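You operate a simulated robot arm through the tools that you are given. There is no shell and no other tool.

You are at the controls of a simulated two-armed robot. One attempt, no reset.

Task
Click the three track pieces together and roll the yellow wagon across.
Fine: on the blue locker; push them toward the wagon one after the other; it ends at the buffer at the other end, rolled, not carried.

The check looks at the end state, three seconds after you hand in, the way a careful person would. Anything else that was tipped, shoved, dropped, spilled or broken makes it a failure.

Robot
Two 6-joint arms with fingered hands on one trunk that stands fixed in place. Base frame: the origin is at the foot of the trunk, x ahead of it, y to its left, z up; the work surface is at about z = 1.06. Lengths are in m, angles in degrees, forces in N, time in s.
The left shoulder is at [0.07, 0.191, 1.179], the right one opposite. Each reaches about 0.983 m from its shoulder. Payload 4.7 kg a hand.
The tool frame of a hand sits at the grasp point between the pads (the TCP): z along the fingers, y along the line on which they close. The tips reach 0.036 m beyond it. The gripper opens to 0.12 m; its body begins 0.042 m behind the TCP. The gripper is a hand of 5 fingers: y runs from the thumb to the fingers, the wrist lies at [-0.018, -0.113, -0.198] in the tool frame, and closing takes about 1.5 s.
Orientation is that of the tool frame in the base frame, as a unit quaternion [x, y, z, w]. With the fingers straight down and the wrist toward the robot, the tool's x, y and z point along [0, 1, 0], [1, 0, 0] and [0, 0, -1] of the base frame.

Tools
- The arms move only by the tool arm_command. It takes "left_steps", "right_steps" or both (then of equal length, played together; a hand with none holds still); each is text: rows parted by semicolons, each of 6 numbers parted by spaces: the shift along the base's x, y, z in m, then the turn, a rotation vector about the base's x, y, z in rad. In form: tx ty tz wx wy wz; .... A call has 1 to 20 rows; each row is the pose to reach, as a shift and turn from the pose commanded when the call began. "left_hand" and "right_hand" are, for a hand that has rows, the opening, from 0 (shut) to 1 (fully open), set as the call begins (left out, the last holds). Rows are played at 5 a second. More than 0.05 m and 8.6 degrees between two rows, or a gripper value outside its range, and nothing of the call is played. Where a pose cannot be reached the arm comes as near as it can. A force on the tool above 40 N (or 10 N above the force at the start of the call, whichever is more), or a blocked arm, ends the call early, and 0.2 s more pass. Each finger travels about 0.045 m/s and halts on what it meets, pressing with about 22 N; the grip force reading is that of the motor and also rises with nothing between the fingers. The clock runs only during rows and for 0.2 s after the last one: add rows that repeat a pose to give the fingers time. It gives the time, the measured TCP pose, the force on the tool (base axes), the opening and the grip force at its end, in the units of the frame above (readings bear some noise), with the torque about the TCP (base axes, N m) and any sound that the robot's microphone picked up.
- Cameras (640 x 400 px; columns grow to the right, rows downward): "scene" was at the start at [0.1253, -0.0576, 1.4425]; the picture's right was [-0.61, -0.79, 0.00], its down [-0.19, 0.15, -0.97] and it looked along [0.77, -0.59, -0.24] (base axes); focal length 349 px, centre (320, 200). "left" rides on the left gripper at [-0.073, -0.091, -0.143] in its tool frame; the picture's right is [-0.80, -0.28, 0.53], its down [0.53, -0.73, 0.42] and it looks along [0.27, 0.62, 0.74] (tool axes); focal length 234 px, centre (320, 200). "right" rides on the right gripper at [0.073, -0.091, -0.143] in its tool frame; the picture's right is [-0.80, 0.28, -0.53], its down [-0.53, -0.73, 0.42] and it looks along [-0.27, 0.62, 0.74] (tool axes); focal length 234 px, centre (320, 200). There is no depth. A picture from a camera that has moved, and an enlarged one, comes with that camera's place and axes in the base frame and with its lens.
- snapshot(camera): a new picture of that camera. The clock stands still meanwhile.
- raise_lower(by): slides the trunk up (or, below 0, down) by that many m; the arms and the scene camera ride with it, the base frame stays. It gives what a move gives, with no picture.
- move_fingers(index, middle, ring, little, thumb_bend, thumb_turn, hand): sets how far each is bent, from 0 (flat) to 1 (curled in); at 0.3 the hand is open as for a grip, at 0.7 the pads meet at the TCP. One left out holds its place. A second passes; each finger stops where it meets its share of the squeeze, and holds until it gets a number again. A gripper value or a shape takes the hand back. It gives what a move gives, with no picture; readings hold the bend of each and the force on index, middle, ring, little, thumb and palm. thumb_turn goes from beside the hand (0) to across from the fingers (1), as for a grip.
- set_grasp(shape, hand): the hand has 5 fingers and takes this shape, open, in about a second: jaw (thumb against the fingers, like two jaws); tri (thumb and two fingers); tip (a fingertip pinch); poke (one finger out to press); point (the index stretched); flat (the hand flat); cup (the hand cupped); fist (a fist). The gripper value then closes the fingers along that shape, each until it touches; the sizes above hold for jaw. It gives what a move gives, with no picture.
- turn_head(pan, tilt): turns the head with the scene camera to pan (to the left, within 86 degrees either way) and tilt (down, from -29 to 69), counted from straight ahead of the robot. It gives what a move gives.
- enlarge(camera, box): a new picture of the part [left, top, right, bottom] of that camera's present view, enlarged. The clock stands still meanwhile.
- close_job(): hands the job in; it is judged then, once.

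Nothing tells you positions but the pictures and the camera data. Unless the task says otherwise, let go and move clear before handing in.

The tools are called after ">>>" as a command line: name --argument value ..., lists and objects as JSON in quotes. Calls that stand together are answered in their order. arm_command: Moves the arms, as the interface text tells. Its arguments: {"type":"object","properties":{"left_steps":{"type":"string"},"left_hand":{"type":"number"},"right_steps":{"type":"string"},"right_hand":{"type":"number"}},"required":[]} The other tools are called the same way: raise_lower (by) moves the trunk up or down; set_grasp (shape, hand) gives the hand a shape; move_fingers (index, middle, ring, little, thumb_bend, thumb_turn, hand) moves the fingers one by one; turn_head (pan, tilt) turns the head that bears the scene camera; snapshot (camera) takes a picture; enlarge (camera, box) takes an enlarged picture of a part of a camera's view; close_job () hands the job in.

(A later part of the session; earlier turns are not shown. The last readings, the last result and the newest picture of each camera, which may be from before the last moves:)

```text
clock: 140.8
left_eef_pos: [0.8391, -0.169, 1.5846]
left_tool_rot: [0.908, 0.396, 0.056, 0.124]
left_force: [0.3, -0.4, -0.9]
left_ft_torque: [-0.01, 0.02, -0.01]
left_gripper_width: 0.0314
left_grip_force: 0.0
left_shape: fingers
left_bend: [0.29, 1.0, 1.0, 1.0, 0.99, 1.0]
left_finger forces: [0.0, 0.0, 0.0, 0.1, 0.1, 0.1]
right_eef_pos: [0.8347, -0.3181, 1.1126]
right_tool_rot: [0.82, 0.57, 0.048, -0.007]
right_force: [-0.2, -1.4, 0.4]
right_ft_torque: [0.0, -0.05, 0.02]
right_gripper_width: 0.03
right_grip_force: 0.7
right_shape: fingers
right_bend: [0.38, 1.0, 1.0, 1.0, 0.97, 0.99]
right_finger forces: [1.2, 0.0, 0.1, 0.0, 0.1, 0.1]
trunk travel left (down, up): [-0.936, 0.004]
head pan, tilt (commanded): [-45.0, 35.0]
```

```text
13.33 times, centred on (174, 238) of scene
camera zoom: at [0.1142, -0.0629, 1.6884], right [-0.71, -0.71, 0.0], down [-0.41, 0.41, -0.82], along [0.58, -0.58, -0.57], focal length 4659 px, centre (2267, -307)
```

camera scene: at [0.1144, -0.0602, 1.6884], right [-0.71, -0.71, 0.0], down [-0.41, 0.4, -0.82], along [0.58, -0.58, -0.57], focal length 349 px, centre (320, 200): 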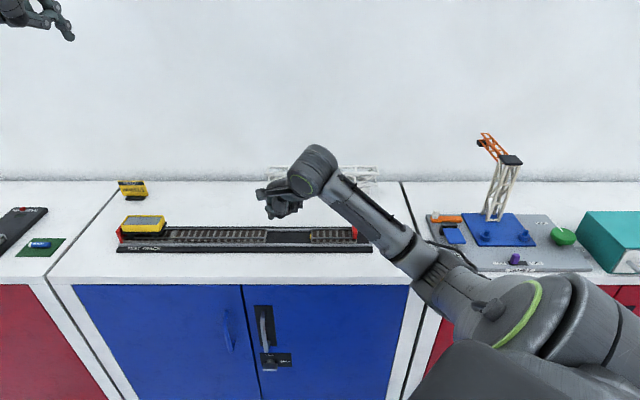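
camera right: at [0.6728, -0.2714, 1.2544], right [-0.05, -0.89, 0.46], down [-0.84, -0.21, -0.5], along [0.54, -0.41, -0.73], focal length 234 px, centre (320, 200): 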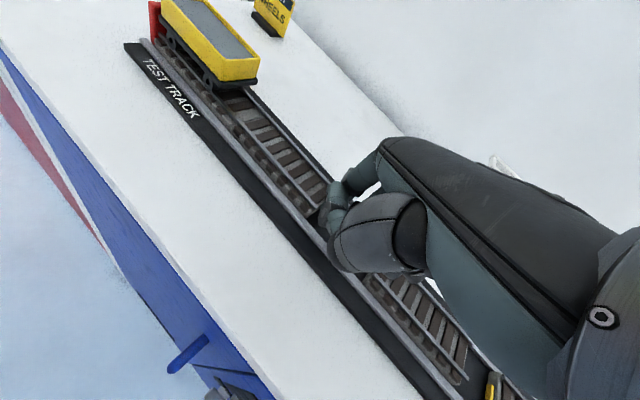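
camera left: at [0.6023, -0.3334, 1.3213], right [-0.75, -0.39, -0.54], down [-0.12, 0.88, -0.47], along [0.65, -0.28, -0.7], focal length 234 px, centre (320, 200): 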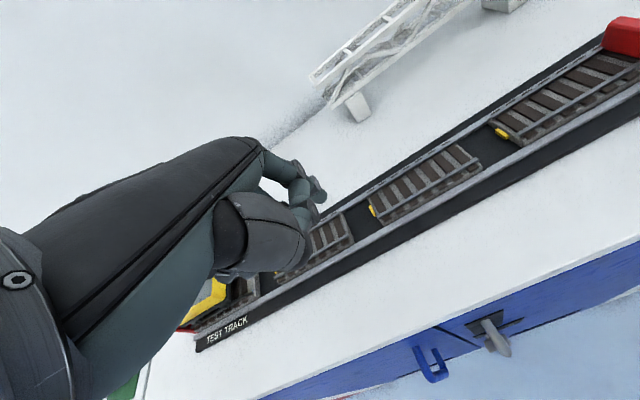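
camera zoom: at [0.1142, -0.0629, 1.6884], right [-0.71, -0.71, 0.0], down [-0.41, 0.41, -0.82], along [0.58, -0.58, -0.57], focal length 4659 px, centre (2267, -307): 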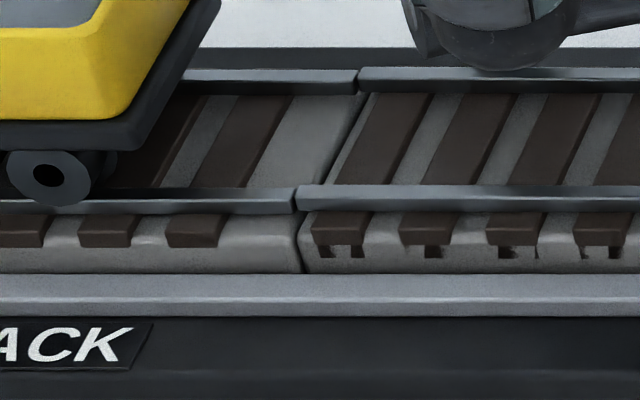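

Contact now at about 1 N and the piece has begun to move. I will continue in half-millimetre steps.

>>> arm_command --right_steps "-0.0004 0.0004 0 0 0 0; -0.0008 0.0008 0 0 0 0; -0.0012 0.0012 0 0 0 0; -0.0012 0.0012 0 0 0 0"

>>> enlarge --camera "scene" --box '[150, 226, 198, 250]'

>>> enlarge --camera "scene" --box '[196, 226, 244, 250]'

```text
clock: 141.8
left_eef_pos: [0.8401, -0.1696, 1.5845]
left_tool_rot: [0.908, 0.396, 0.056, 0.123]
left_force: [-0.1, -0.5, -0.3]
left_ft_torque: [-0.01, -0.01, 0.0]
left_gripper_width: 0.0313
left_grip_force: 0.1
left_shape: fingers
left_bend: [0.29, 1.0, 1.0, 1.0, 0.99, 1.0]
left_finger forces: [0.0, 0.0, 0.0, 0.0, 0.0, 0.0]
right_eef_pos: [0.8334, -0.3157, 1.1129]
right_tool_rot: [0.819, 0.571, 0.047, -0.008]
right_force: [2.0, -2.6, 1.2]
right_ft_torque: [-0.07, -0.1, -0.15]
right_gripper_width: 0.0303
right_grip_force: 2.1
right_shape: fingers
right_bend: [0.37, 1.0, 1.0, 1.0, 0.97, 0.99]
right_finger forces: [3.3, 0.0, 0.1, 0.1, 0.0, 0.0]
trunk travel left (down, up): [-0.936, 0.004]
head pan, tilt (commanded): [-45.0, 35.0]
```

```text
13.33 times, centred on (174, 238) of scene
camera zoom: at [0.1144, -0.0631, 1.6884], right [-0.71, -0.71, 0.0], down [-0.41, 0.41, -0.82], along [0.58, -0.58, -0.57], focal length 4659 px, centre (2267, -307)
```

zoom: 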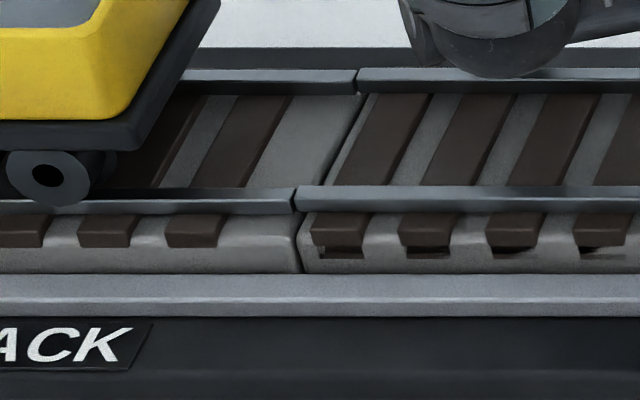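

```text
13.33 times, centred on (220, 238) of scene
camera zoom: at [0.1144, -0.0631, 1.6884], right [-0.71, -0.71, 0.0], down [-0.41, 0.41, -0.82], along [0.58, -0.58, -0.57], focal length 4659 px, centre (1653, -307)
```

zoom: 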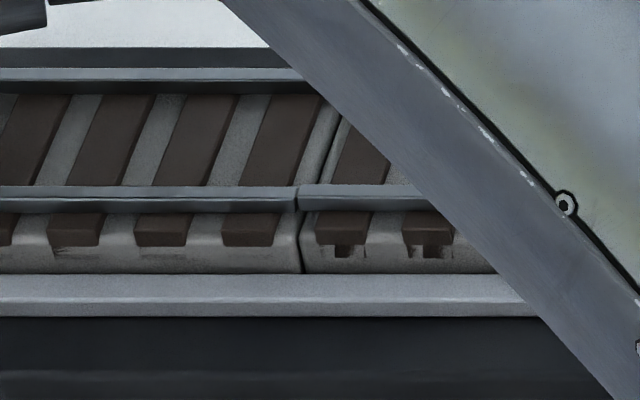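

It is coming across slowly, now 3 N. I will continue a little more.

>>> arm_command --right_steps "-0.0004 0.0004 0 0 0 0; -0.0008 0.0008 0 0 0 0; -0.0012 0.0012 0 0 0 0; -0.0016 0.0016 0 0 0 0; -0.0016 0.0016 0 0 0 0"

>>> enlarge --camera "scene" --box '[150, 226, 198, 250]'

```text
clock: 143.0
left_eef_pos: [0.8399, -0.1679, 1.5845]
left_tool_rot: [0.908, 0.396, 0.055, 0.123]
left_force: [0.3, 0.5, 0.0]
left_ft_torque: [-0.03, 0.0, -0.01]
left_gripper_width: 0.0315
left_grip_force: 0.0
left_shape: fingers
left_bend: [0.29, 1.0, 1.0, 1.0, 0.99, 1.0]
left_finger forces: [0.1, 0.0, 0.0, 0.1, 0.0, 0.0]
right_eef_pos: [0.8305, -0.3163, 1.1118]
right_tool_rot: [0.82, 0.57, 0.047, -0.007]
right_force: [3.6, -4.1, 3.8]
right_ft_torque: [-0.17, -0.3, -0.12]
right_gripper_width: 0.0308
right_grip_force: 3.0
right_shape: fingers
right_bend: [0.36, 1.0, 1.0, 1.0, 0.97, 0.99]
right_finger forces: [6.1, 0.0, 0.1, 0.1, 0.0, 0.0]
trunk travel left (down, up): [-0.936, 0.004]
head pan, tilt (commanded): [-45.0, 35.0]
```

```text
13.33 times, centred on (174, 238) of scene
camera zoom: at [0.1142, -0.0631, 1.6884], right [-0.71, -0.71, 0.0], down [-0.41, 0.41, -0.82], along [0.58, -0.58, -0.57], focal length 4659 px, centre (2267, -307)
```

zoom: 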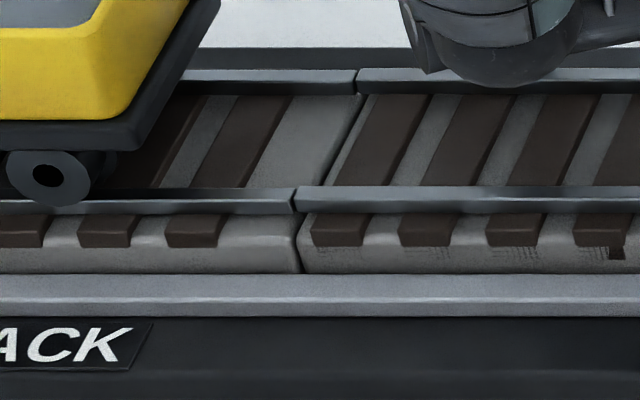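

Nearly aligned. I will apply one or two more half-millimetre steps.

>>> arm_command --right_steps "-0.0004 0.0004 0 0 0 0; -0.0008 0.0008 0 0 0 0; -0.0012 0.0012 0 0 0 0; -0.0016 0.0016 0 0 0 0; -0.002 0.002 0 0 0 0; -0.002 0.002 0 0 0 0"

>>> enlarge --camera "scene" --box '[150, 226, 198, 250]'

>>> enlarge --camera "right" --box '[260, 180, 340, 260]'

```text
clock: 144.4
left_eef_pos: [0.8395, -0.1697, 1.5857]
left_tool_rot: [0.908, 0.396, 0.055, 0.124]
left_force: [-0.5, -0.2, -0.4]
left_ft_torque: [-0.02, -0.02, 0.03]
left_gripper_width: 0.0312
left_grip_force: 0.0
left_shape: fingers
left_bend: [0.29, 1.0, 1.0, 1.0, 0.99, 1.0]
left_finger forces: [0.1, 0.1, 0.0, 0.0, 0.0, 0.0]
right_eef_pos: [0.8286, -0.3155, 1.1118]
right_tool_rot: [0.82, 0.571, 0.047, -0.008]
right_force: [2.6, -6.2, 4.2]
right_ft_torque: [-0.22, -0.3, -0.29]
right_gripper_width: 0.0309
right_grip_force: 4.0
right_shape: fingers
right_bend: [0.36, 1.0, 1.0, 1.0, 0.97, 0.99]
right_finger forces: [7.9, 0.0, 0.0, 0.0, 0.0, 0.1]
trunk travel left (down, up): [-0.936, 0.004]
head pan, tilt (commanded): [-45.0, 35.0]
```

```text
13.33 times, centred on (174, 238) of scene
camera zoom: at [0.1141, -0.0638, 1.6884], right [-0.71, -0.71, 0.0], down [-0.41, 0.41, -0.82], along [0.58, -0.58, -0.57], focal length 4659 px, centre (2267, -307)
```

zoom: 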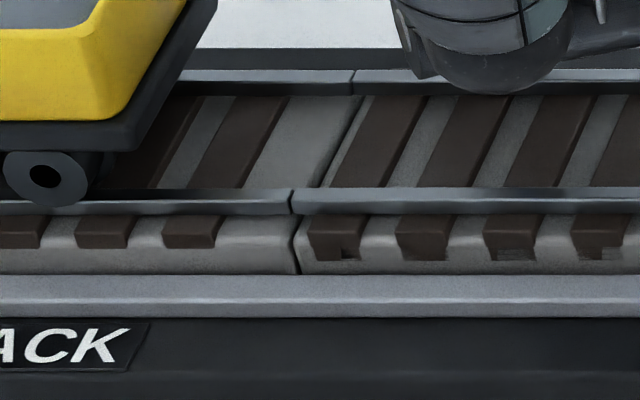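

```text
5.00 times, centred on (300, 220) of right
camera zoom: at [0.7606, -0.2243, 1.2574], right [-0.05, -0.88, 0.47], down [-0.84, -0.21, -0.5], along [0.54, -0.42, -0.73], focal length 1171 px, centre (420, 100)
```

zoom: 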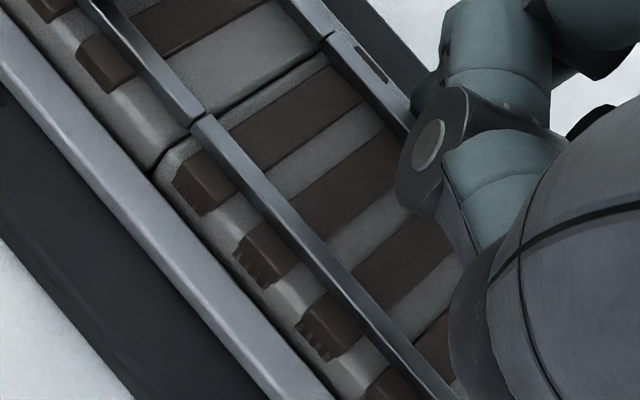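

The rails of piece 1 and the fixed section now line up. I will release to the wall side, lift, and check the joint between pieces 1 and 2.

>>> arm_command --right_steps "0.003 -0.003 0 0 0 0; 0.006 -0.006 0 0 0 0; 0.009 -0.009 0 0 0 0; 0.009 -0.009 0.015 0 0 0; 0.009 -0.009 0.03 0 0 0; 0.009 -0.009 0.05 0 0 0"

>>> enlarge --camera "scene" --box '[150, 226, 198, 250]'

>>> enlarge --camera "scene" --box '[196, 226, 244, 250]'

```text
clock: 145.8
left_eef_pos: [0.8392, -0.1673, 1.5861]
left_tool_rot: [0.908, 0.396, 0.055, 0.124]
left_force: [0.0, 0.5, 0.6]
left_ft_torque: [0.01, 0.0, 0.01]
left_gripper_width: 0.0312
left_grip_force: 0.0
left_shape: fingers
left_bend: [0.29, 1.0, 1.0, 1.0, 0.99, 1.0]
left_finger forces: [0.0, 0.0, 0.1, 0.1, 0.0, 0.0]
right_eef_pos: [0.8386, -0.323, 1.163]
right_tool_rot: [0.82, 0.571, 0.045, -0.008]
right_force: [0.1, 0.6, 0.4]
right_ft_torque: [0.02, -0.01, 0.02]
right_gripper_width: 0.03
right_grip_force: 0.2
right_shape: fingers
right_bend: [0.38, 1.0, 1.0, 1.0, 0.97, 0.99]
right_finger forces: [0.1, 0.0, 0.0, 0.0, 0.1, 0.0]
trunk travel left (down, up): [-0.936, 0.004]
head pan, tilt (commanded): [-45.0, 35.0]
```

```text
13.33 times, centred on (174, 238) of scene
camera zoom: at [0.114, -0.0625, 1.6884], right [-0.71, -0.71, 0.0], down [-0.41, 0.41, -0.82], along [0.58, -0.58, -0.57], focal length 4659 px, centre (2267, -307)
```

zoom: 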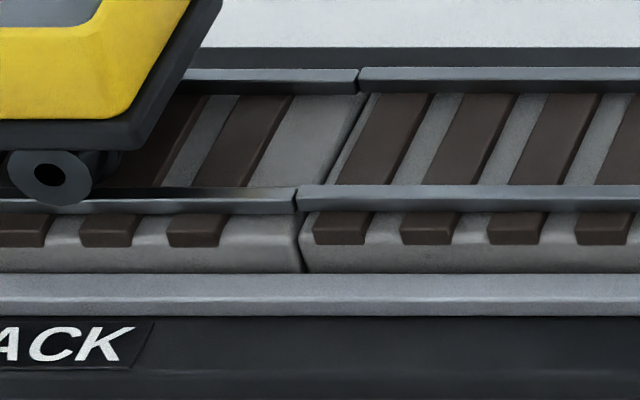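

```text
13.33 times, centred on (220, 238) of scene
camera zoom: at [0.114, -0.0625, 1.6884], right [-0.71, -0.71, 0.0], down [-0.41, 0.41, -0.82], along [0.58, -0.58, -0.57], focal length 4659 px, centre (1653, -307)
```

zoom: 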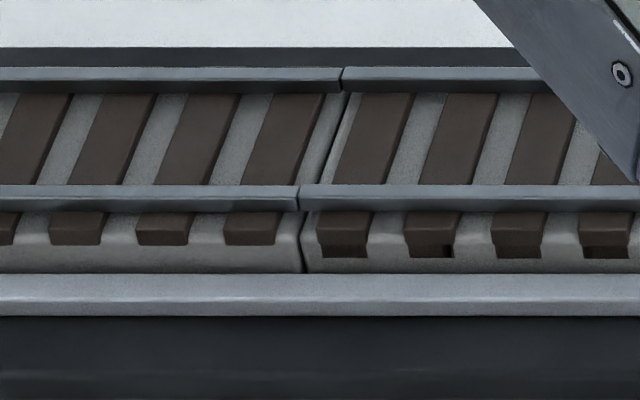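

Piece 1 now sits straight and aligned within about half a millimetre. I will do the same small correction at piece 2's wagon-side end.

>>> arm_command --right_steps "0.007 -0.007 0 0 0 0; -0.018 -0.032 0 0 0 0; -0.043 -0.057 0 0 0 0; -0.068 -0.082 0 0 0 0; -0.078 -0.092 0 0 0 0; -0.078 -0.092 -0.015 0 0 0; -0.078 -0.092 -0.03 0 0 0; -0.078 -0.092 -0.043 0 0 0; -0.078 -0.092 -0.05 0 0 0; -0.083 -0.087 -0.05 0 0 0; -0.086 -0.084 -0.05 0 0 0; -0.089 -0.081 -0.05 0 0 0; -0.0905 -0.0795 -0.05 0 0 0; -0.092 -0.078 -0.05 0 0 0"

>>> enlarge --camera "scene" --box '[196, 226, 244, 250]'

>>> enlarge --camera "scene" --box '[180, 190, 280, 252]'

```text
clock: 148.8
left_eef_pos: [0.8397, -0.1693, 1.5848]
left_tool_rot: [0.908, 0.396, 0.056, 0.123]
left_force: [-0.9, 0.1, 0.5]
left_ft_torque: [-0.01, -0.02, 0.01]
left_gripper_width: 0.0314
left_grip_force: 0.0
left_shape: fingers
left_bend: [0.29, 1.0, 1.0, 1.0, 0.99, 1.0]
left_finger forces: [0.0, 0.0, 0.0, 0.0, 0.0, 0.1]
right_eef_pos: [0.747, -0.4006, 1.1127]
right_tool_rot: [0.82, 0.57, 0.047, -0.008]
right_force: [4.0, -3.2, 1.7]
right_ft_torque: [-0.11, -0.19, -0.16]
right_gripper_width: 0.0304
right_grip_force: 2.0
right_shape: fingers
right_bend: [0.37, 1.0, 1.0, 1.0, 0.97, 0.99]
right_finger forces: [4.4, 0.0, 0.0, 0.1, 0.0, 0.0]
trunk travel left (down, up): [-0.936, 0.004]
head pan, tilt (commanded): [-45.0, 35.0]
```

```text
13.33 times, centred on (220, 238) of scene
camera zoom: at [0.1143, -0.0635, 1.6884], right [-0.71, -0.71, 0.0], down [-0.41, 0.41, -0.82], along [0.58, -0.58, -0.57], focal length 4659 px, centre (1653, -307)
```

zoom: 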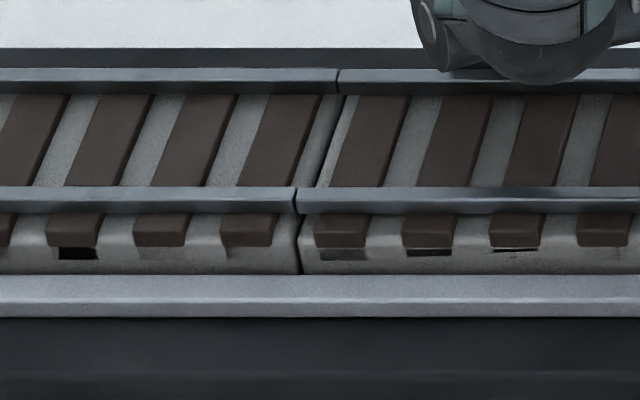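

```text
6.40 times, centred on (230, 221) of scene
camera zoom: at [0.1143, -0.0635, 1.6884], right [-0.71, -0.71, 0.0], down [-0.41, 0.41, -0.82], along [0.58, -0.58, -0.57], focal length 2236 px, centre (896, 66)
```

zoom: 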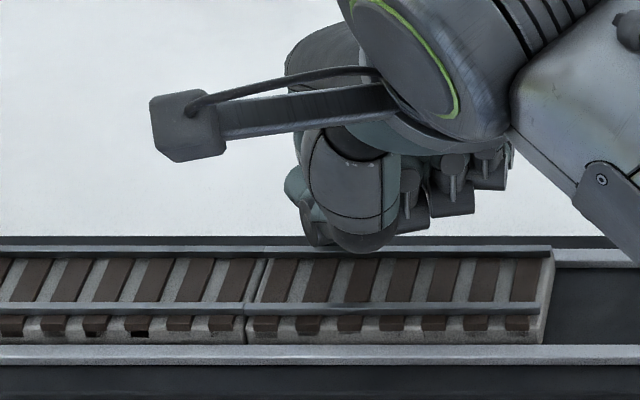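

Pieces 1 and 2 are now aligned with each other too. I will release, move back behind piece 2's far end, and press along the track again to listen for clicks.

>>> arm_command --right_steps "0.003 -0.003 0 0 0 0; 0.006 -0.006 0 0 0 0; 0.006 -0.006 0.02 0 0 0; 0.006 -0.006 0.045 0 0 0; -0.02 -0.022 0.045 0 0 0; -0.046 -0.037 0.045 0 0 0; -0.072 -0.052 0.045 0 0 0; -0.0991 -0.0663 0.045 0 0 0; -0.0991 -0.0663 0.03 0 0 0; -0.0991 -0.0663 0.015 0 0 0; -0.0991 -0.0663 0.003 0 0 0; -0.0991 -0.0663 -0.0047 0 0 0; -0.0991 -0.0663 -0.0047 0 0 0"

>>> enlarge --camera "scene" --box '[180, 190, 280, 252]'

>>> enlarge --camera "right" --box '[200, 80, 400, 260]'

```text
clock: 151.6
left_eef_pos: [0.84, -0.1675, 1.5847]
left_tool_rot: [0.908, 0.396, 0.056, 0.123]
left_force: [-0.1, 0.0, 0.2]
left_ft_torque: [0.01, 0.01, 0.0]
left_gripper_width: 0.0313
left_grip_force: 0.2
left_shape: fingers
left_bend: [0.29, 1.0, 1.0, 1.0, 0.99, 1.0]
left_finger forces: [0.0, 0.0, 0.0, 0.1, 0.0, 0.0]
right_eef_pos: [0.6474, -0.4665, 1.106]
right_tool_rot: [0.82, 0.571, 0.046, -0.008]
right_force: [0.8, 0.7, -0.1]
right_ft_torque: [-0.01, -0.02, -0.01]
right_gripper_width: 0.0302
right_grip_force: 0.0
right_shape: fingers
right_bend: [0.38, 1.0, 1.0, 1.0, 0.97, 0.99]
right_finger forces: [0.0, 0.0, 0.1, 0.0, 0.0, 0.0]
trunk travel left (down, up): [-0.936, 0.004]
head pan, tilt (commanded): [-45.0, 35.0]
```

```text
6.40 times, centred on (230, 221) of scene
camera zoom: at [0.1145, -0.0623, 1.6884], right [-0.71, -0.71, 0.0], down [-0.41, 0.41, -0.82], along [0.58, -0.58, -0.57], focal length 2236 px, centre (896, 66)
```

zoom: 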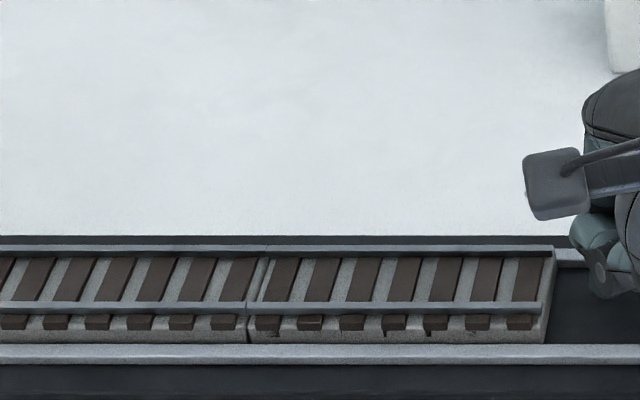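

```text
2.22 times, centred on (300, 170) of right
camera zoom: at [0.579, -0.3776, 1.252], right [-0.05, -0.88, 0.47], down [-0.84, -0.21, -0.5], along [0.54, -0.42, -0.73], focal length 520 px, centre (364, 267)
```

zoom: 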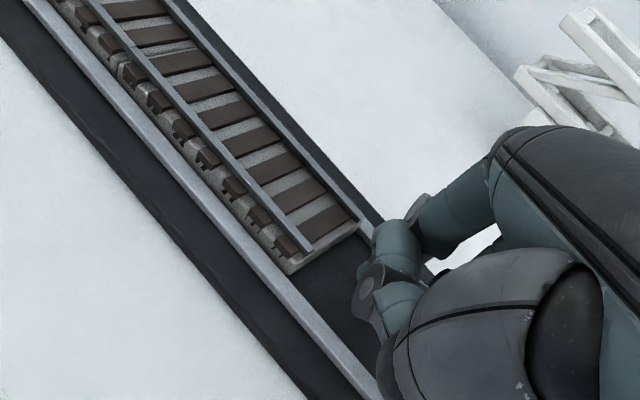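

Positioned behind piece 2. I will press along the track in small steps.

>>> arm_command --right_steps "0.002 0.002 0 0 0 0; 0.004 0.004 0 0 0 0; 0.006 0.006 0 0 0 0; 0.008 0.008 0 0 0 0; 0.01 0.01 0 0 0 0; 0.011 0.011 0 0 0 0; 0.012 0.012 0 0 0 0; 0.013 0.013 0 0 0 0; 0.014 0.014 0 0 0 0"

>>> enlarge --camera "scene" --box '[150, 226, 198, 250]'

>>> enlarge --camera "scene" --box '[196, 226, 244, 250]'

```text
clock: 153.6
left_eef_pos: [0.8381, -0.1695, 1.5846]
left_tool_rot: [0.908, 0.396, 0.056, 0.124]
left_force: [-0.3, -0.1, 0.3]
left_ft_torque: [-0.02, 0.02, -0.03]
left_gripper_width: 0.0311
left_grip_force: 0.0
left_shape: fingers
left_bend: [0.29, 1.0, 1.0, 1.0, 0.99, 1.0]
left_finger forces: [0.0, 0.1, 0.1, 0.0, 0.1, 0.0]
right_eef_pos: [0.6596, -0.4539, 1.108]
right_tool_rot: [0.82, 0.571, 0.046, -0.008]
right_force: [-1.5, -3.4, 0.6]
right_ft_torque: [-0.12, 0.03, -0.26]
right_gripper_width: 0.0299
right_grip_force: 1.9
right_shape: fingers
right_bend: [0.38, 1.0, 1.0, 1.0, 0.97, 0.99]
right_finger forces: [4.5, 0.0, 0.1, 0.1, 0.1, 0.0]
trunk travel left (down, up): [-0.936, 0.004]
head pan, tilt (commanded): [-45.0, 35.0]
```

```text
13.33 times, centred on (174, 238) of scene
camera zoom: at [0.1134, -0.0639, 1.6884], right [-0.71, -0.71, 0.0], down [-0.41, 0.41, -0.82], along [0.58, -0.58, -0.57], focal length 4659 px, centre (2267, -307)
```

zoom: 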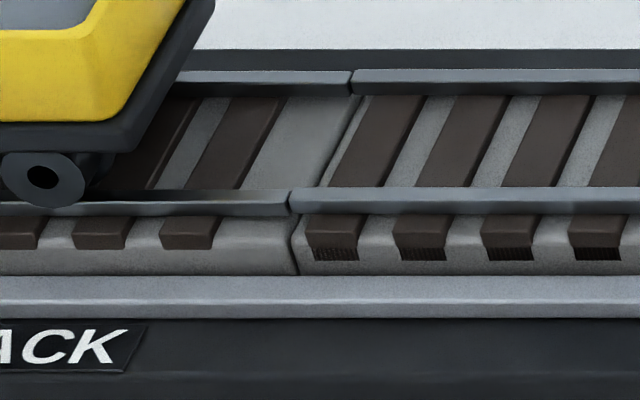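

```text
13.33 times, centred on (220, 238) of scene
camera zoom: at [0.1134, -0.0639, 1.6884], right [-0.71, -0.71, 0.0], down [-0.41, 0.41, -0.82], along [0.58, -0.58, -0.57], focal length 4659 px, centre (1653, -307)
```

zoom: 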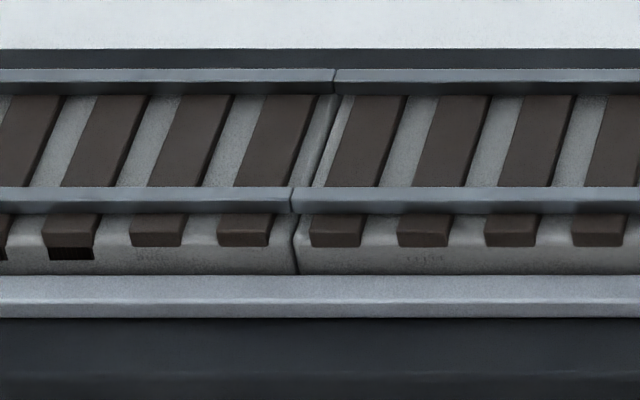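

Contact at 4.5 N with everything aligned, still no click. I will raise the force gradually now that the tabs are lined up.

>>> arm_command --right_steps "0.001 0.001 0 0 0 0; 0.002 0.002 0 0 0 0; 0.003 0.003 0 0 0 0; 0.004 0.004 0 0 0 0; 0.005 0.005 0 0 0 0; 0.006 0.006 0 0 0 0; 0.007 0.007 0 0 0 0; 0.008 0.008 0 0 0 0; 0.009 0.009 0 0 0 0; 0.01 0.01 0 0 0 0; 0.011 0.011 0 0 0 0; 0.012 0.012 0 0 0 0"

>>> enlarge --camera "scene" --box '[150, 226, 198, 250]'

>>> enlarge --camera "scene" --box '[196, 226, 244, 250]'

```text
clock: 156.2
left_eef_pos: [0.8341, -0.1743, 1.5881]
left_tool_rot: [0.908, 0.396, 0.059, 0.123]
left_force: [0.2, 1.1, -0.7]
left_ft_torque: [0.01, 0.0, -0.02]
left_gripper_width: 0.0312
left_grip_force: 0.1
left_shape: fingers
left_bend: [0.29, 1.0, 1.0, 1.0, 0.99, 1.0]
left_finger forces: [0.1, 0.0, 0.1, 0.0, 0.1, 0.1]
right_eef_pos: [0.6678, -0.449, 1.108]
right_tool_rot: [0.82, 0.57, 0.047, -0.006]
right_force: [-22.0, -28.8, 7.6]
right_ft_torque: [-0.88, 0.15, -1.84]
right_gripper_width: 0.0297
right_grip_force: 18.2
right_shape: fingers
right_bend: [0.42, 1.0, 1.0, 1.0, 0.97, 1.0]
right_finger forces: [36.2, 0.0, 0.1, 0.0, 0.0, 0.0]
trunk travel left (down, up): [-0.936, 0.004]
head pan, tilt (commanded): [-45.0, 35.0]
```

```text
13.33 times, centred on (174, 238) of scene
camera zoom: at [0.1075, -0.0688, 1.6886], right [-0.71, -0.71, -0.01], down [-0.4, 0.41, -0.82], along [0.58, -0.58, -0.57], focal length 4659 px, centre (2267, -307)
```

zoom: 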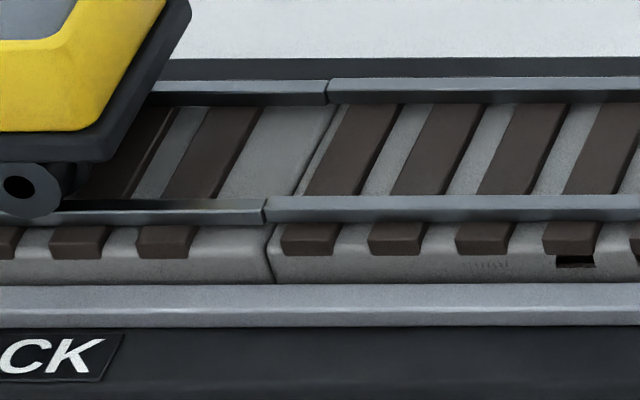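

```text
13.33 times, centred on (220, 238) of scene
camera zoom: at [0.1075, -0.0688, 1.6886], right [-0.71, -0.71, -0.01], down [-0.4, 0.41, -0.82], along [0.58, -0.58, -0.57], focal length 4659 px, centre (1653, -307)
```

zoom: 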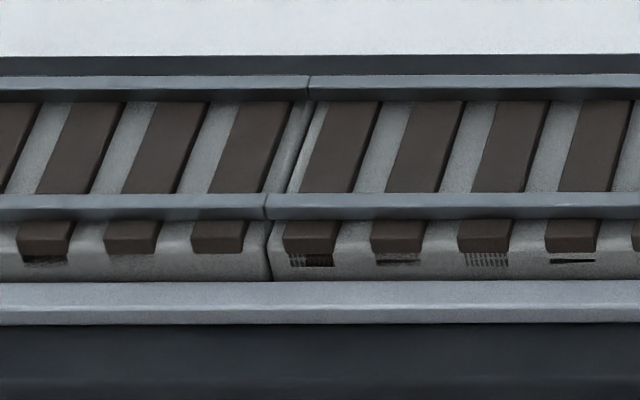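

Even at 37 N there is no click, so they may simply already be latched or butted. To find out, I will back off and gently press-and-drag piece 2 away from the wagon with light friction; a latched piece should not follow.

>>> arm_command --right_steps "-0.006 -0.006 0 0 0 0; -0.012 -0.012 0 0 0 0; -0.02 -0.02 0 0 0 0; -0.02 -0.02 0.02 0 0 0; -0.02 -0.02 0.04 0 0 0; 0 0 0.04 0 0 0; 0.02 0.02 0.04 0 0 0; 0.0379 0.0403 0.04 0 0 0; 0.0379 0.0403 0.03 0 0 0; 0.0379 0.0403 0.025 0 0 0"

>>> enlarge --camera "scene" --box '[180, 190, 280, 252]'

```text
clock: 158.4
left_eef_pos: [0.8396, -0.1687, 1.5849]
left_tool_rot: [0.908, 0.396, 0.056, 0.123]
left_force: [-0.1, 0.5, -0.3]
left_ft_torque: [0.01, 0.01, 0.02]
left_gripper_width: 0.0314
left_grip_force: 0.1
left_shape: fingers
left_bend: [0.29, 1.0, 1.0, 1.0, 0.99, 1.0]
left_finger forces: [0.0, 0.0, 0.0, 0.0, 0.0, 0.0]
right_eef_pos: [0.7106, -0.4005, 1.1323]
right_tool_rot: [0.82, 0.571, 0.047, -0.008]
right_force: [-0.3, -0.3, -0.4]
right_ft_torque: [0.03, 0.01, 0.02]
right_gripper_width: 0.03
right_grip_force: 0.0
right_shape: fingers
right_bend: [0.4, 1.0, 1.0, 1.0, 0.97, 0.99]
right_finger forces: [0.0, 0.0, 0.1, 0.0, 0.0, 0.1]
trunk travel left (down, up): [-0.936, 0.004]
head pan, tilt (commanded): [-45.0, 35.0]
```

```text
6.40 times, centred on (230, 221) of scene
camera zoom: at [0.114, -0.0629, 1.6884], right [-0.71, -0.71, 0.0], down [-0.41, 0.41, -0.82], along [0.58, -0.58, -0.57], focal length 2236 px, centre (896, 66)
```

zoom: 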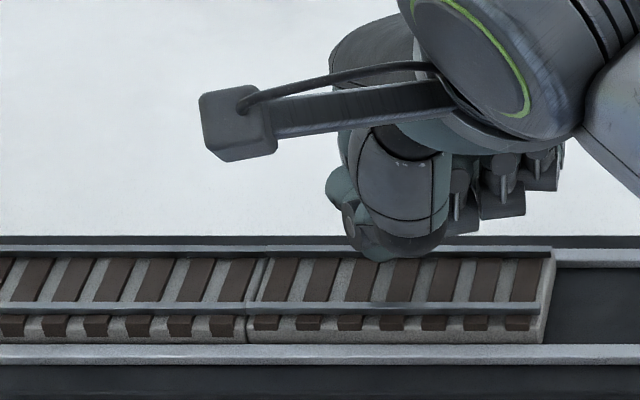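

The index is above the middle of piece 2. I will lower to a light touch.

>>> arm_command --right_steps "0 0 -0.004 0 0 0; 0 0 -0.008 0 0 0; 0 0 -0.01 0 0 0; 0 0 -0.012 0 0 0; 0 0 -0.013 0 0 0"

```text
clock: 159.6
left_eef_pos: [0.8386, -0.1683, 1.5846]
left_tool_rot: [0.908, 0.396, 0.055, 0.124]
left_force: [-0.2, 0.1, -0.1]
left_ft_torque: [0.0, -0.01, -0.04]
left_gripper_width: 0.0316
left_grip_force: 0.1
left_shape: fingers
left_bend: [0.29, 1.0, 1.0, 1.0, 0.99, 1.0]
left_finger forces: [0.0, 0.1, 0.0, 0.1, 0.1, 0.0]
right_eef_pos: [0.7115, -0.4014, 1.1194]
right_tool_rot: [0.82, 0.571, 0.046, -0.008]
right_force: [0.1, 0.7, 0.0]
right_ft_torque: [0.01, -0.02, -0.01]
right_gripper_width: 0.0301
right_grip_force: 0.1
right_shape: fingers
right_bend: [0.4, 1.0, 1.0, 1.0, 0.97, 0.99]
right_finger forces: [0.0, 0.0, 0.0, 0.0, 0.0, 0.0]
trunk travel left (down, up): [-0.936, 0.004]
head pan, tilt (commanded): [-45.0, 35.0]
```

>>> arm_command --right_steps "0 0 -0.001 0 0 0; 0 0 -0.002 0 0 0; 0 0 -0.003 0 0 0; 0 0 -0.004 0 0 0"

```text
clock: 160.6
left_eef_pos: [0.8396, -0.1673, 1.5843]
left_tool_rot: [0.908, 0.396, 0.056, 0.124]
left_force: [0.0, -0.6, 0.5]
left_ft_torque: [0.02, 0.0, -0.01]
left_gripper_width: 0.0312
left_grip_force: 0.0
left_shape: fingers
left_bend: [0.29, 1.0, 1.0, 1.0, 0.99, 1.0]
left_finger forces: [0.0, 0.1, 0.0, 0.0, 0.0, 0.0]
right_eef_pos: [0.7105, -0.4007, 1.1165]
right_tool_rot: [0.82, 0.571, 0.047, -0.007]
right_force: [0.1, 0.6, 1.9]
right_ft_torque: [0.02, -0.1, 0.04]
right_gripper_width: 0.03
right_grip_force: 1.3
right_shape: fingers
right_bend: [0.4, 1.0, 1.0, 1.0, 0.97, 0.99]
right_finger forces: [2.4, 0.0, 0.1, 0.0, 0.1, 0.0]
trunk travel left (down, up): [-0.936, 0.004]
head pan, tilt (commanded): [-45.0, 35.0]
```

Light contact of about 2 N. I will press slightly more and drag about 6 mm away from the wagon, then look at the seam.

>>> arm_command --right_steps "0 0 -0.001 0 0 0; 0 0 -0.002 0 0 0; -0.001 -0.001 -0.002 0 0 0; -0.002 -0.002 -0.002 0 0 0; -0.003 -0.003 -0.002 0 0 0; -0.004 -0.004 -0.002 0 0 0"

>>> enlarge --camera "scene" --box '[196, 226, 244, 250]'

>>> enlarge --camera "scene" --box '[150, 226, 198, 250]'

```text
clock: 162.0
left_eef_pos: [0.8391, -0.167, 1.5871]
left_tool_rot: [0.908, 0.396, 0.056, 0.124]
left_force: [-0.1, 0.6, 0.3]
left_ft_torque: [-0.01, -0.03, 0.0]
left_gripper_width: 0.0312
left_grip_force: 0.1
left_shape: fingers
left_bend: [0.29, 1.0, 1.0, 1.0, 0.99, 1.0]
left_finger forces: [0.1, 0.0, 0.1, 0.1, 0.0, 0.0]
right_eef_pos: [0.7071, -0.4039, 1.1153]
right_tool_rot: [0.819, 0.572, 0.047, -0.008]
right_force: [1.1, 2.9, 8.6]
right_ft_torque: [0.01, -0.54, 0.22]
right_gripper_width: 0.0304
right_grip_force: 4.7
right_shape: fingers
right_bend: [0.38, 1.0, 1.0, 1.0, 0.97, 0.99]
right_finger forces: [8.4, 0.0, 0.0, 0.0, 0.1, 0.1]
trunk travel left (down, up): [-0.936, 0.004]
head pan, tilt (commanded): [-45.0, 35.0]
```

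```text
13.33 times, centred on (220, 238) of scene
camera zoom: at [0.1131, -0.061, 1.6885], right [-0.71, -0.71, 0.0], down [-0.41, 0.4, -0.82], along [0.58, -0.58, -0.57], focal length 4659 px, centre (1653, -307)
```

zoom: 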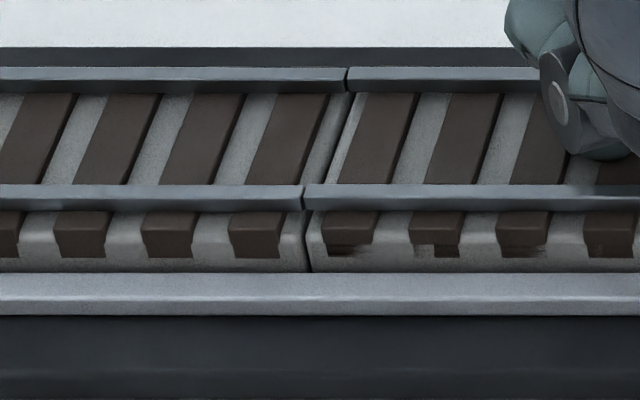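

```text
13.33 times, centred on (174, 238) of scene
camera zoom: at [0.1131, -0.061, 1.6885], right [-0.71, -0.71, 0.0], down [-0.41, 0.4, -0.82], along [0.58, -0.58, -0.57], focal length 4659 px, centre (2267, -307)
```

zoom: 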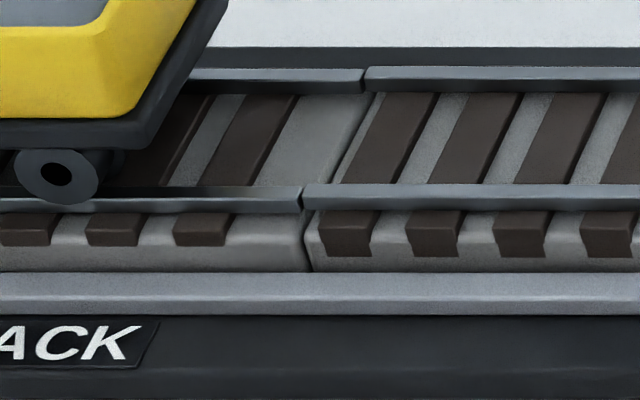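

The drag test is inconclusive but nothing moved, and the joints look tight and straight. I will go on to piece 3: lift, move over the end gap, and lean the finger so the tip pushes low on the base.

>>> arm_command --right_steps "0 0 0.02 0 0 0; 0 0 0.05 0 0 0; -0.02 -0.02 0.075 0 0 0; -0.045 -0.045 0.075 0 0 0; -0.07 -0.07 0.075 0.03 -0.03 0; -0.095 -0.095 0.075 0.06 -0.06 0; -0.12 -0.12 0.075 0.09 -0.09 0; -0.145 -0.147 0.075 0.12 -0.12 0; -0.17 -0.172 0.075 0.15 -0.15 0; -0.195 -0.198 0.075 0.18 -0.18 0; -0.215 -0.22 0.075 0.2121 -0.2121 0; -0.2295 -0.2347 0.075 0.2121 -0.2121 0; -0.2295 -0.2347 0.075 0.2121 -0.2121 0"

>>> enlarge --camera "scene" --box '[300, 170, 420, 255]'

>>> enlarge --camera "scene" --box '[140, 200, 300, 260]'

```text
clock: 164.8
left_eef_pos: [0.8388, -0.1686, 1.5838]
left_tool_rot: [0.908, 0.396, 0.056, 0.124]
left_force: [0.2, 0.6, 0.8]
left_ft_torque: [0.01, 0.0, -0.03]
left_gripper_width: 0.0312
left_grip_force: 0.0
left_shape: fingers
left_bend: [0.29, 1.0, 1.0, 1.0, 0.99, 1.0]
left_finger forces: [0.1, 0.2, 0.0, 0.1, 0.0, 0.1]
right_eef_pos: [0.4916, -0.6233, 1.1889]
right_tool_rot: [0.804, 0.561, 0.193, -0.033]
right_force: [0.8, -0.4, 0.3]
right_ft_torque: [-0.01, -0.01, -0.04]
right_gripper_width: 0.0303
right_grip_force: 0.1
right_shape: fingers
right_bend: [0.39, 1.0, 1.0, 1.0, 0.97, 0.99]
right_finger forces: [0.0, 0.0, 0.1, 0.0, 0.1, 0.1]
right hand out of reach, approached as far as the arm can: row 12, 13
trunk travel left (down, up): [-0.936, 0.004]
head pan, tilt (commanded): [-45.0, 35.0]
```

```text
4.71 times, centred on (360, 212) of scene
camera zoom: at [0.1138, -0.0632, 1.6884], right [-0.71, -0.71, 0.0], down [-0.41, 0.41, -0.82], along [0.58, -0.58, -0.57], focal length 1644 px, centre (132, 141)
```

zoom: 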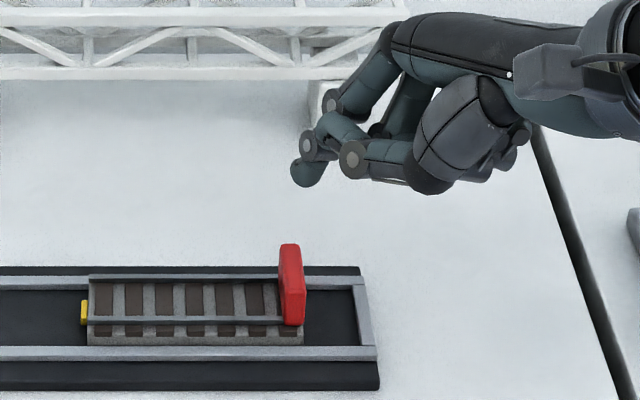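

```text
4.00 times, centred on (220, 230) of scene
camera zoom: at [0.1138, -0.0632, 1.6884], right [-0.71, -0.71, 0.0], down [-0.41, 0.41, -0.82], along [0.58, -0.58, -0.57], focal length 1398 px, centre (720, 80)
```

zoom: 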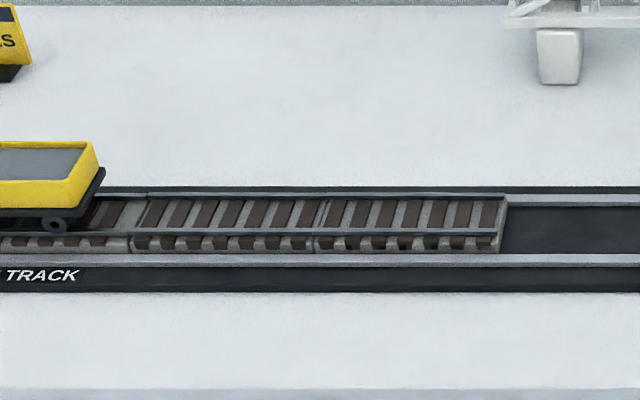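

The finger is just short of the end gap at this height because of reach; it should free up a little lower. I will shift sideways while coming down to just above the buffer's height.

>>> arm_command --right_steps "-0.003 -0.007 -0.008 0 0 0; -0.006 -0.014 -0.016 0 0 0; -0.0085 -0.021 -0.024 0 0 0; -0.0085 -0.021 -0.026 0 0 0; -0.0085 -0.021 -0.026 0 0 0"

>>> enlarge --camera "scene" --box '[300, 170, 420, 255]'

```text
clock: 166.0
left_eef_pos: [0.8396, -0.1691, 1.5851]
left_tool_rot: [0.908, 0.396, 0.056, 0.123]
left_force: [0.5, 0.5, -0.3]
left_ft_torque: [-0.01, -0.02, 0.0]
left_gripper_width: 0.0311
left_grip_force: 0.0
left_shape: fingers
left_bend: [0.29, 1.0, 1.0, 1.0, 0.99, 1.0]
left_finger forces: [0.1, 0.1, 0.0, 0.0, 0.1, 0.0]
right_eef_pos: [0.4845, -0.6458, 1.1621]
right_tool_rot: [0.805, 0.56, 0.192, -0.034]
right_force: [0.5, 0.5, -0.6]
right_ft_torque: [-0.03, 0.0, -0.01]
right_gripper_width: 0.0299
right_grip_force: 0.1
right_shape: fingers
right_bend: [0.39, 1.0, 1.0, 1.0, 0.97, 0.99]
right_finger forces: [0.1, 0.1, 0.0, 0.0, 0.0, 0.0]
trunk travel left (down, up): [-0.936, 0.004]
head pan, tilt (commanded): [-45.0, 35.0]
```

```text
4.71 times, centred on (360, 212) of scene
camera zoom: at [0.114, -0.0629, 1.6884], right [-0.71, -0.71, 0.0], down [-0.41, 0.41, -0.82], along [0.58, -0.58, -0.57], focal length 1644 px, centre (132, 141)
```

zoom: 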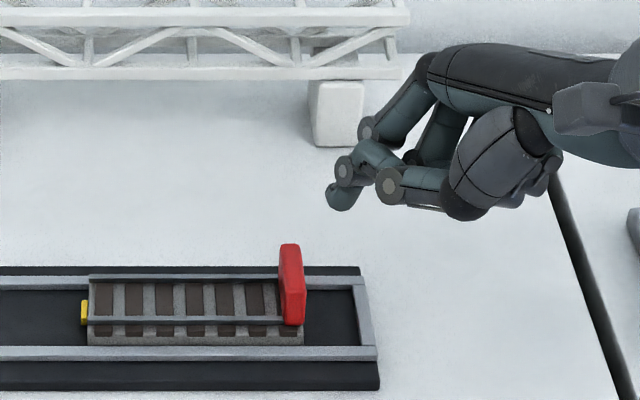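

The tip is at s = 0.077, w = 0.838, clear of the buffer. I will lower it into the end gap.

>>> arm_command --right_steps "-0.0018 0.0038 0 0 0 0; -0.0018 0.0038 -0.015 0 0 0; -0.0018 0.0038 -0.03 0 0 0; -0.0018 0.0038 -0.045 0 0 0; -0.0018 0.0038 -0.058 0 0 0; -0.0018 0.0038 -0.0665 0 0 0; -0.0018 0.0038 -0.0665 0 0 0"

>>> enlarge --camera "scene" --box '[310, 195, 390, 255]'

>>> enlarge --camera "right" --box '[200, 80, 400, 260]'

```text
clock: 167.6
left_eef_pos: [0.839, -0.169, 1.5841]
left_tool_rot: [0.908, 0.396, 0.056, 0.124]
left_force: [-0.6, -0.7, 0.1]
left_ft_torque: [-0.01, -0.01, 0.04]
left_gripper_width: 0.0312
left_grip_force: 0.0
left_shape: fingers
left_bend: [0.29, 1.0, 1.0, 1.0, 0.99, 1.0]
left_finger forces: [0.1, 0.0, 0.1, 0.1, 0.0, 0.0]
right_eef_pos: [0.482, -0.6416, 1.0973]
right_tool_rot: [0.804, 0.561, 0.194, -0.034]
right_force: [-0.4, 0.4, -0.3]
right_ft_torque: [0.0, 0.0, 0.01]
right_gripper_width: 0.03
right_grip_force: 0.0
right_shape: fingers
right_bend: [0.39, 1.0, 1.0, 1.0, 0.97, 0.99]
right_finger forces: [0.0, 0.0, 0.0, 0.0, 0.1, 0.0]
trunk travel left (down, up): [-0.936, 0.004]
head pan, tilt (commanded): [-45.0, 35.0]
```

```text
6.67 times, centred on (350, 225) of scene
camera zoom: at [0.1139, -0.0625, 1.6884], right [-0.71, -0.71, 0.0], down [-0.41, 0.41, -0.82], along [0.58, -0.58, -0.57], focal length 2330 px, centre (120, 33)
```

zoom: 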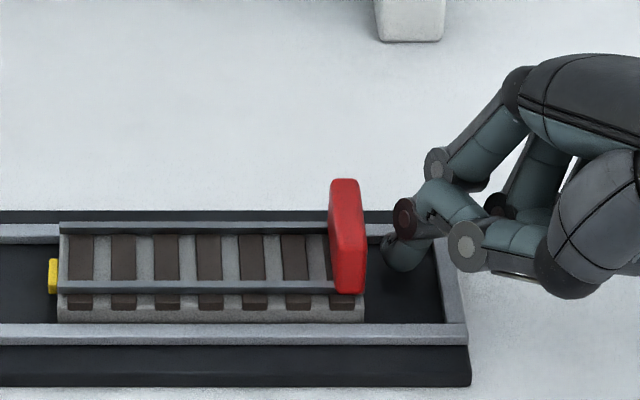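

```text
2.22 times, centred on (300, 170) of right
camera zoom: at [0.3822, -0.5817, 1.24], right [-0.13, -0.96, 0.25], down [-0.71, -0.09, -0.7], along [0.69, -0.27, -0.67], focal length 520 px, centre (364, 267)
```

zoom: 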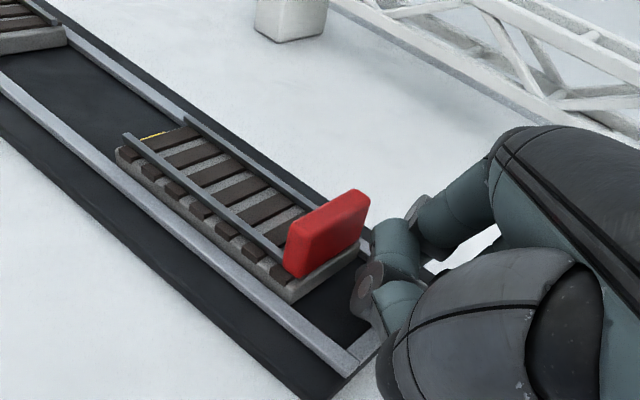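

The tip leads cleanly below the buffer and in line with the piece's centre. I will lower 2 mm and push piece 3 about 11 cm toward piece 2.

>>> arm_command --right_steps "0 0 -0.002 0 0 0; 0.004 0.004 -0.002 0 0 0; 0.008 0.008 -0.002 0 0 0; 0.012 0.012 -0.002 0 0 0; 0.016 0.016 -0.002 0 0 0; 0.02 0.02 -0.002 0 0 0; 0.024 0.024 -0.002 0 0 0; 0.028 0.028 -0.002 0 0 0; 0.032 0.032 -0.002 0 0 0; 0.036 0.036 -0.002 0 0 0; 0.04 0.04 -0.002 0 0 0; 0.044 0.044 -0.002 0 0 0; 0.048 0.048 -0.002 0 0 0; 0.052 0.052 -0.002 0 0 0; 0.056 0.056 -0.002 0 0 0; 0.06 0.06 -0.002 0 0 0; 0.064 0.064 -0.002 0 0 0; 0.068 0.068 -0.002 0 0 0; 0.072 0.072 -0.002 0 0 0; 0.075 0.075 -0.002 0 0 0"

>>> enlarge --camera "scene" --box '[230, 190, 370, 260]'

>>> enlarge --camera "right" --box '[140, 30, 400, 260]'

```text
clock: 171.8
left_eef_pos: [0.8397, -0.1685, 1.5843]
left_tool_rot: [0.908, 0.396, 0.056, 0.124]
left_force: [-0.7, 0.4, 0.1]
left_ft_torque: [0.02, 0.05, -0.01]
left_gripper_width: 0.0311
left_grip_force: 0.1
left_shape: fingers
left_bend: [0.29, 1.0, 1.0, 1.0, 0.99, 1.0]
left_finger forces: [0.1, 0.0, 0.0, 0.0, 0.0, 0.0]
right_eef_pos: [0.5585, -0.566, 1.0942]
right_tool_rot: [0.805, 0.56, 0.193, -0.034]
right_force: [-0.2, -0.2, -0.4]
right_ft_torque: [-0.04, 0.0, 0.04]
right_gripper_width: 0.0299
right_grip_force: 0.3
right_shape: fingers
right_bend: [0.39, 1.0, 1.0, 1.0, 0.97, 0.99]
right_finger forces: [0.3, 0.0, 0.0, 0.1, 0.0, 0.0]
trunk travel left (down, up): [-0.936, 0.004]
head pan, tilt (commanded): [-45.0, 35.0]
```

```text
4.57 times, centred on (300, 225) of scene
camera zoom: at [0.1141, -0.0628, 1.6884], right [-0.71, -0.71, 0.0], down [-0.41, 0.41, -0.82], along [0.58, -0.58, -0.57], focal length 1598 px, centre (411, 86)
```

zoom: 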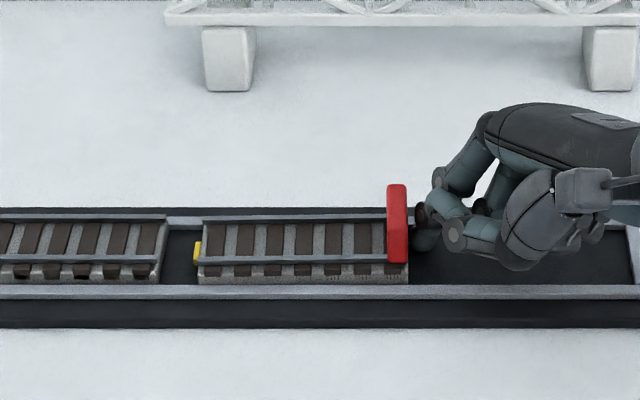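

```text
1.74 times, centred on (270, 145) of right
camera zoom: at [0.4583, -0.5069, 1.237], right [-0.13, -0.96, 0.25], down [-0.71, -0.09, -0.7], along [0.69, -0.27, -0.67], focal length 407 px, centre (407, 296)
```

zoom: 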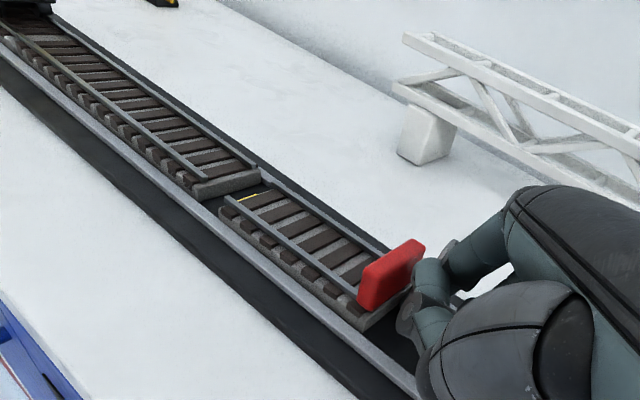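

Piece 3 has about 2 cm left. I will check its straightness, then continue slowly.

>>> enlarge --camera "scene" --box '[256, 226, 304, 250]'

>>> enlarge --camera "scene" --box '[284, 226, 332, 250]'

```text
13.33 times, centred on (280, 238) of scene
camera zoom: at [0.1141, -0.0628, 1.6884], right [-0.71, -0.71, 0.0], down [-0.41, 0.41, -0.82], along [0.58, -0.58, -0.57], focal length 4659 px, centre (853, -307)
```

zoom: 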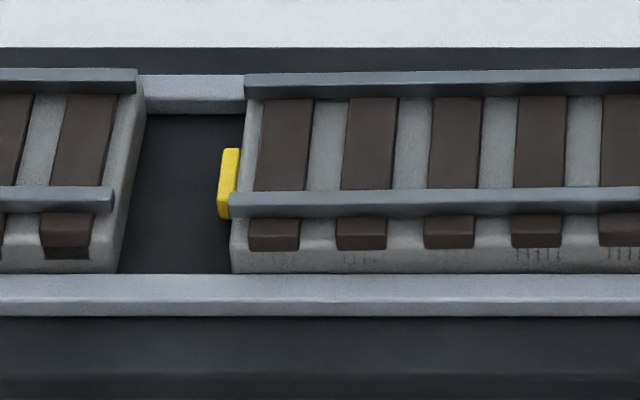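

```text
13.33 times, centred on (308, 238) of scene
camera zoom: at [0.1141, -0.0628, 1.6884], right [-0.71, -0.71, 0.0], down [-0.41, 0.41, -0.82], along [0.58, -0.58, -0.57], focal length 4659 px, centre (480, -307)
```

zoom: 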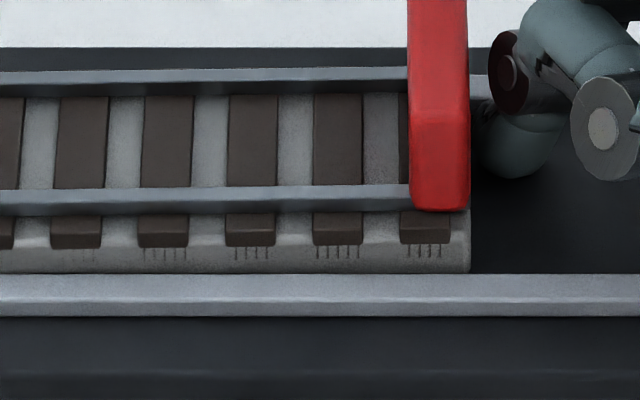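

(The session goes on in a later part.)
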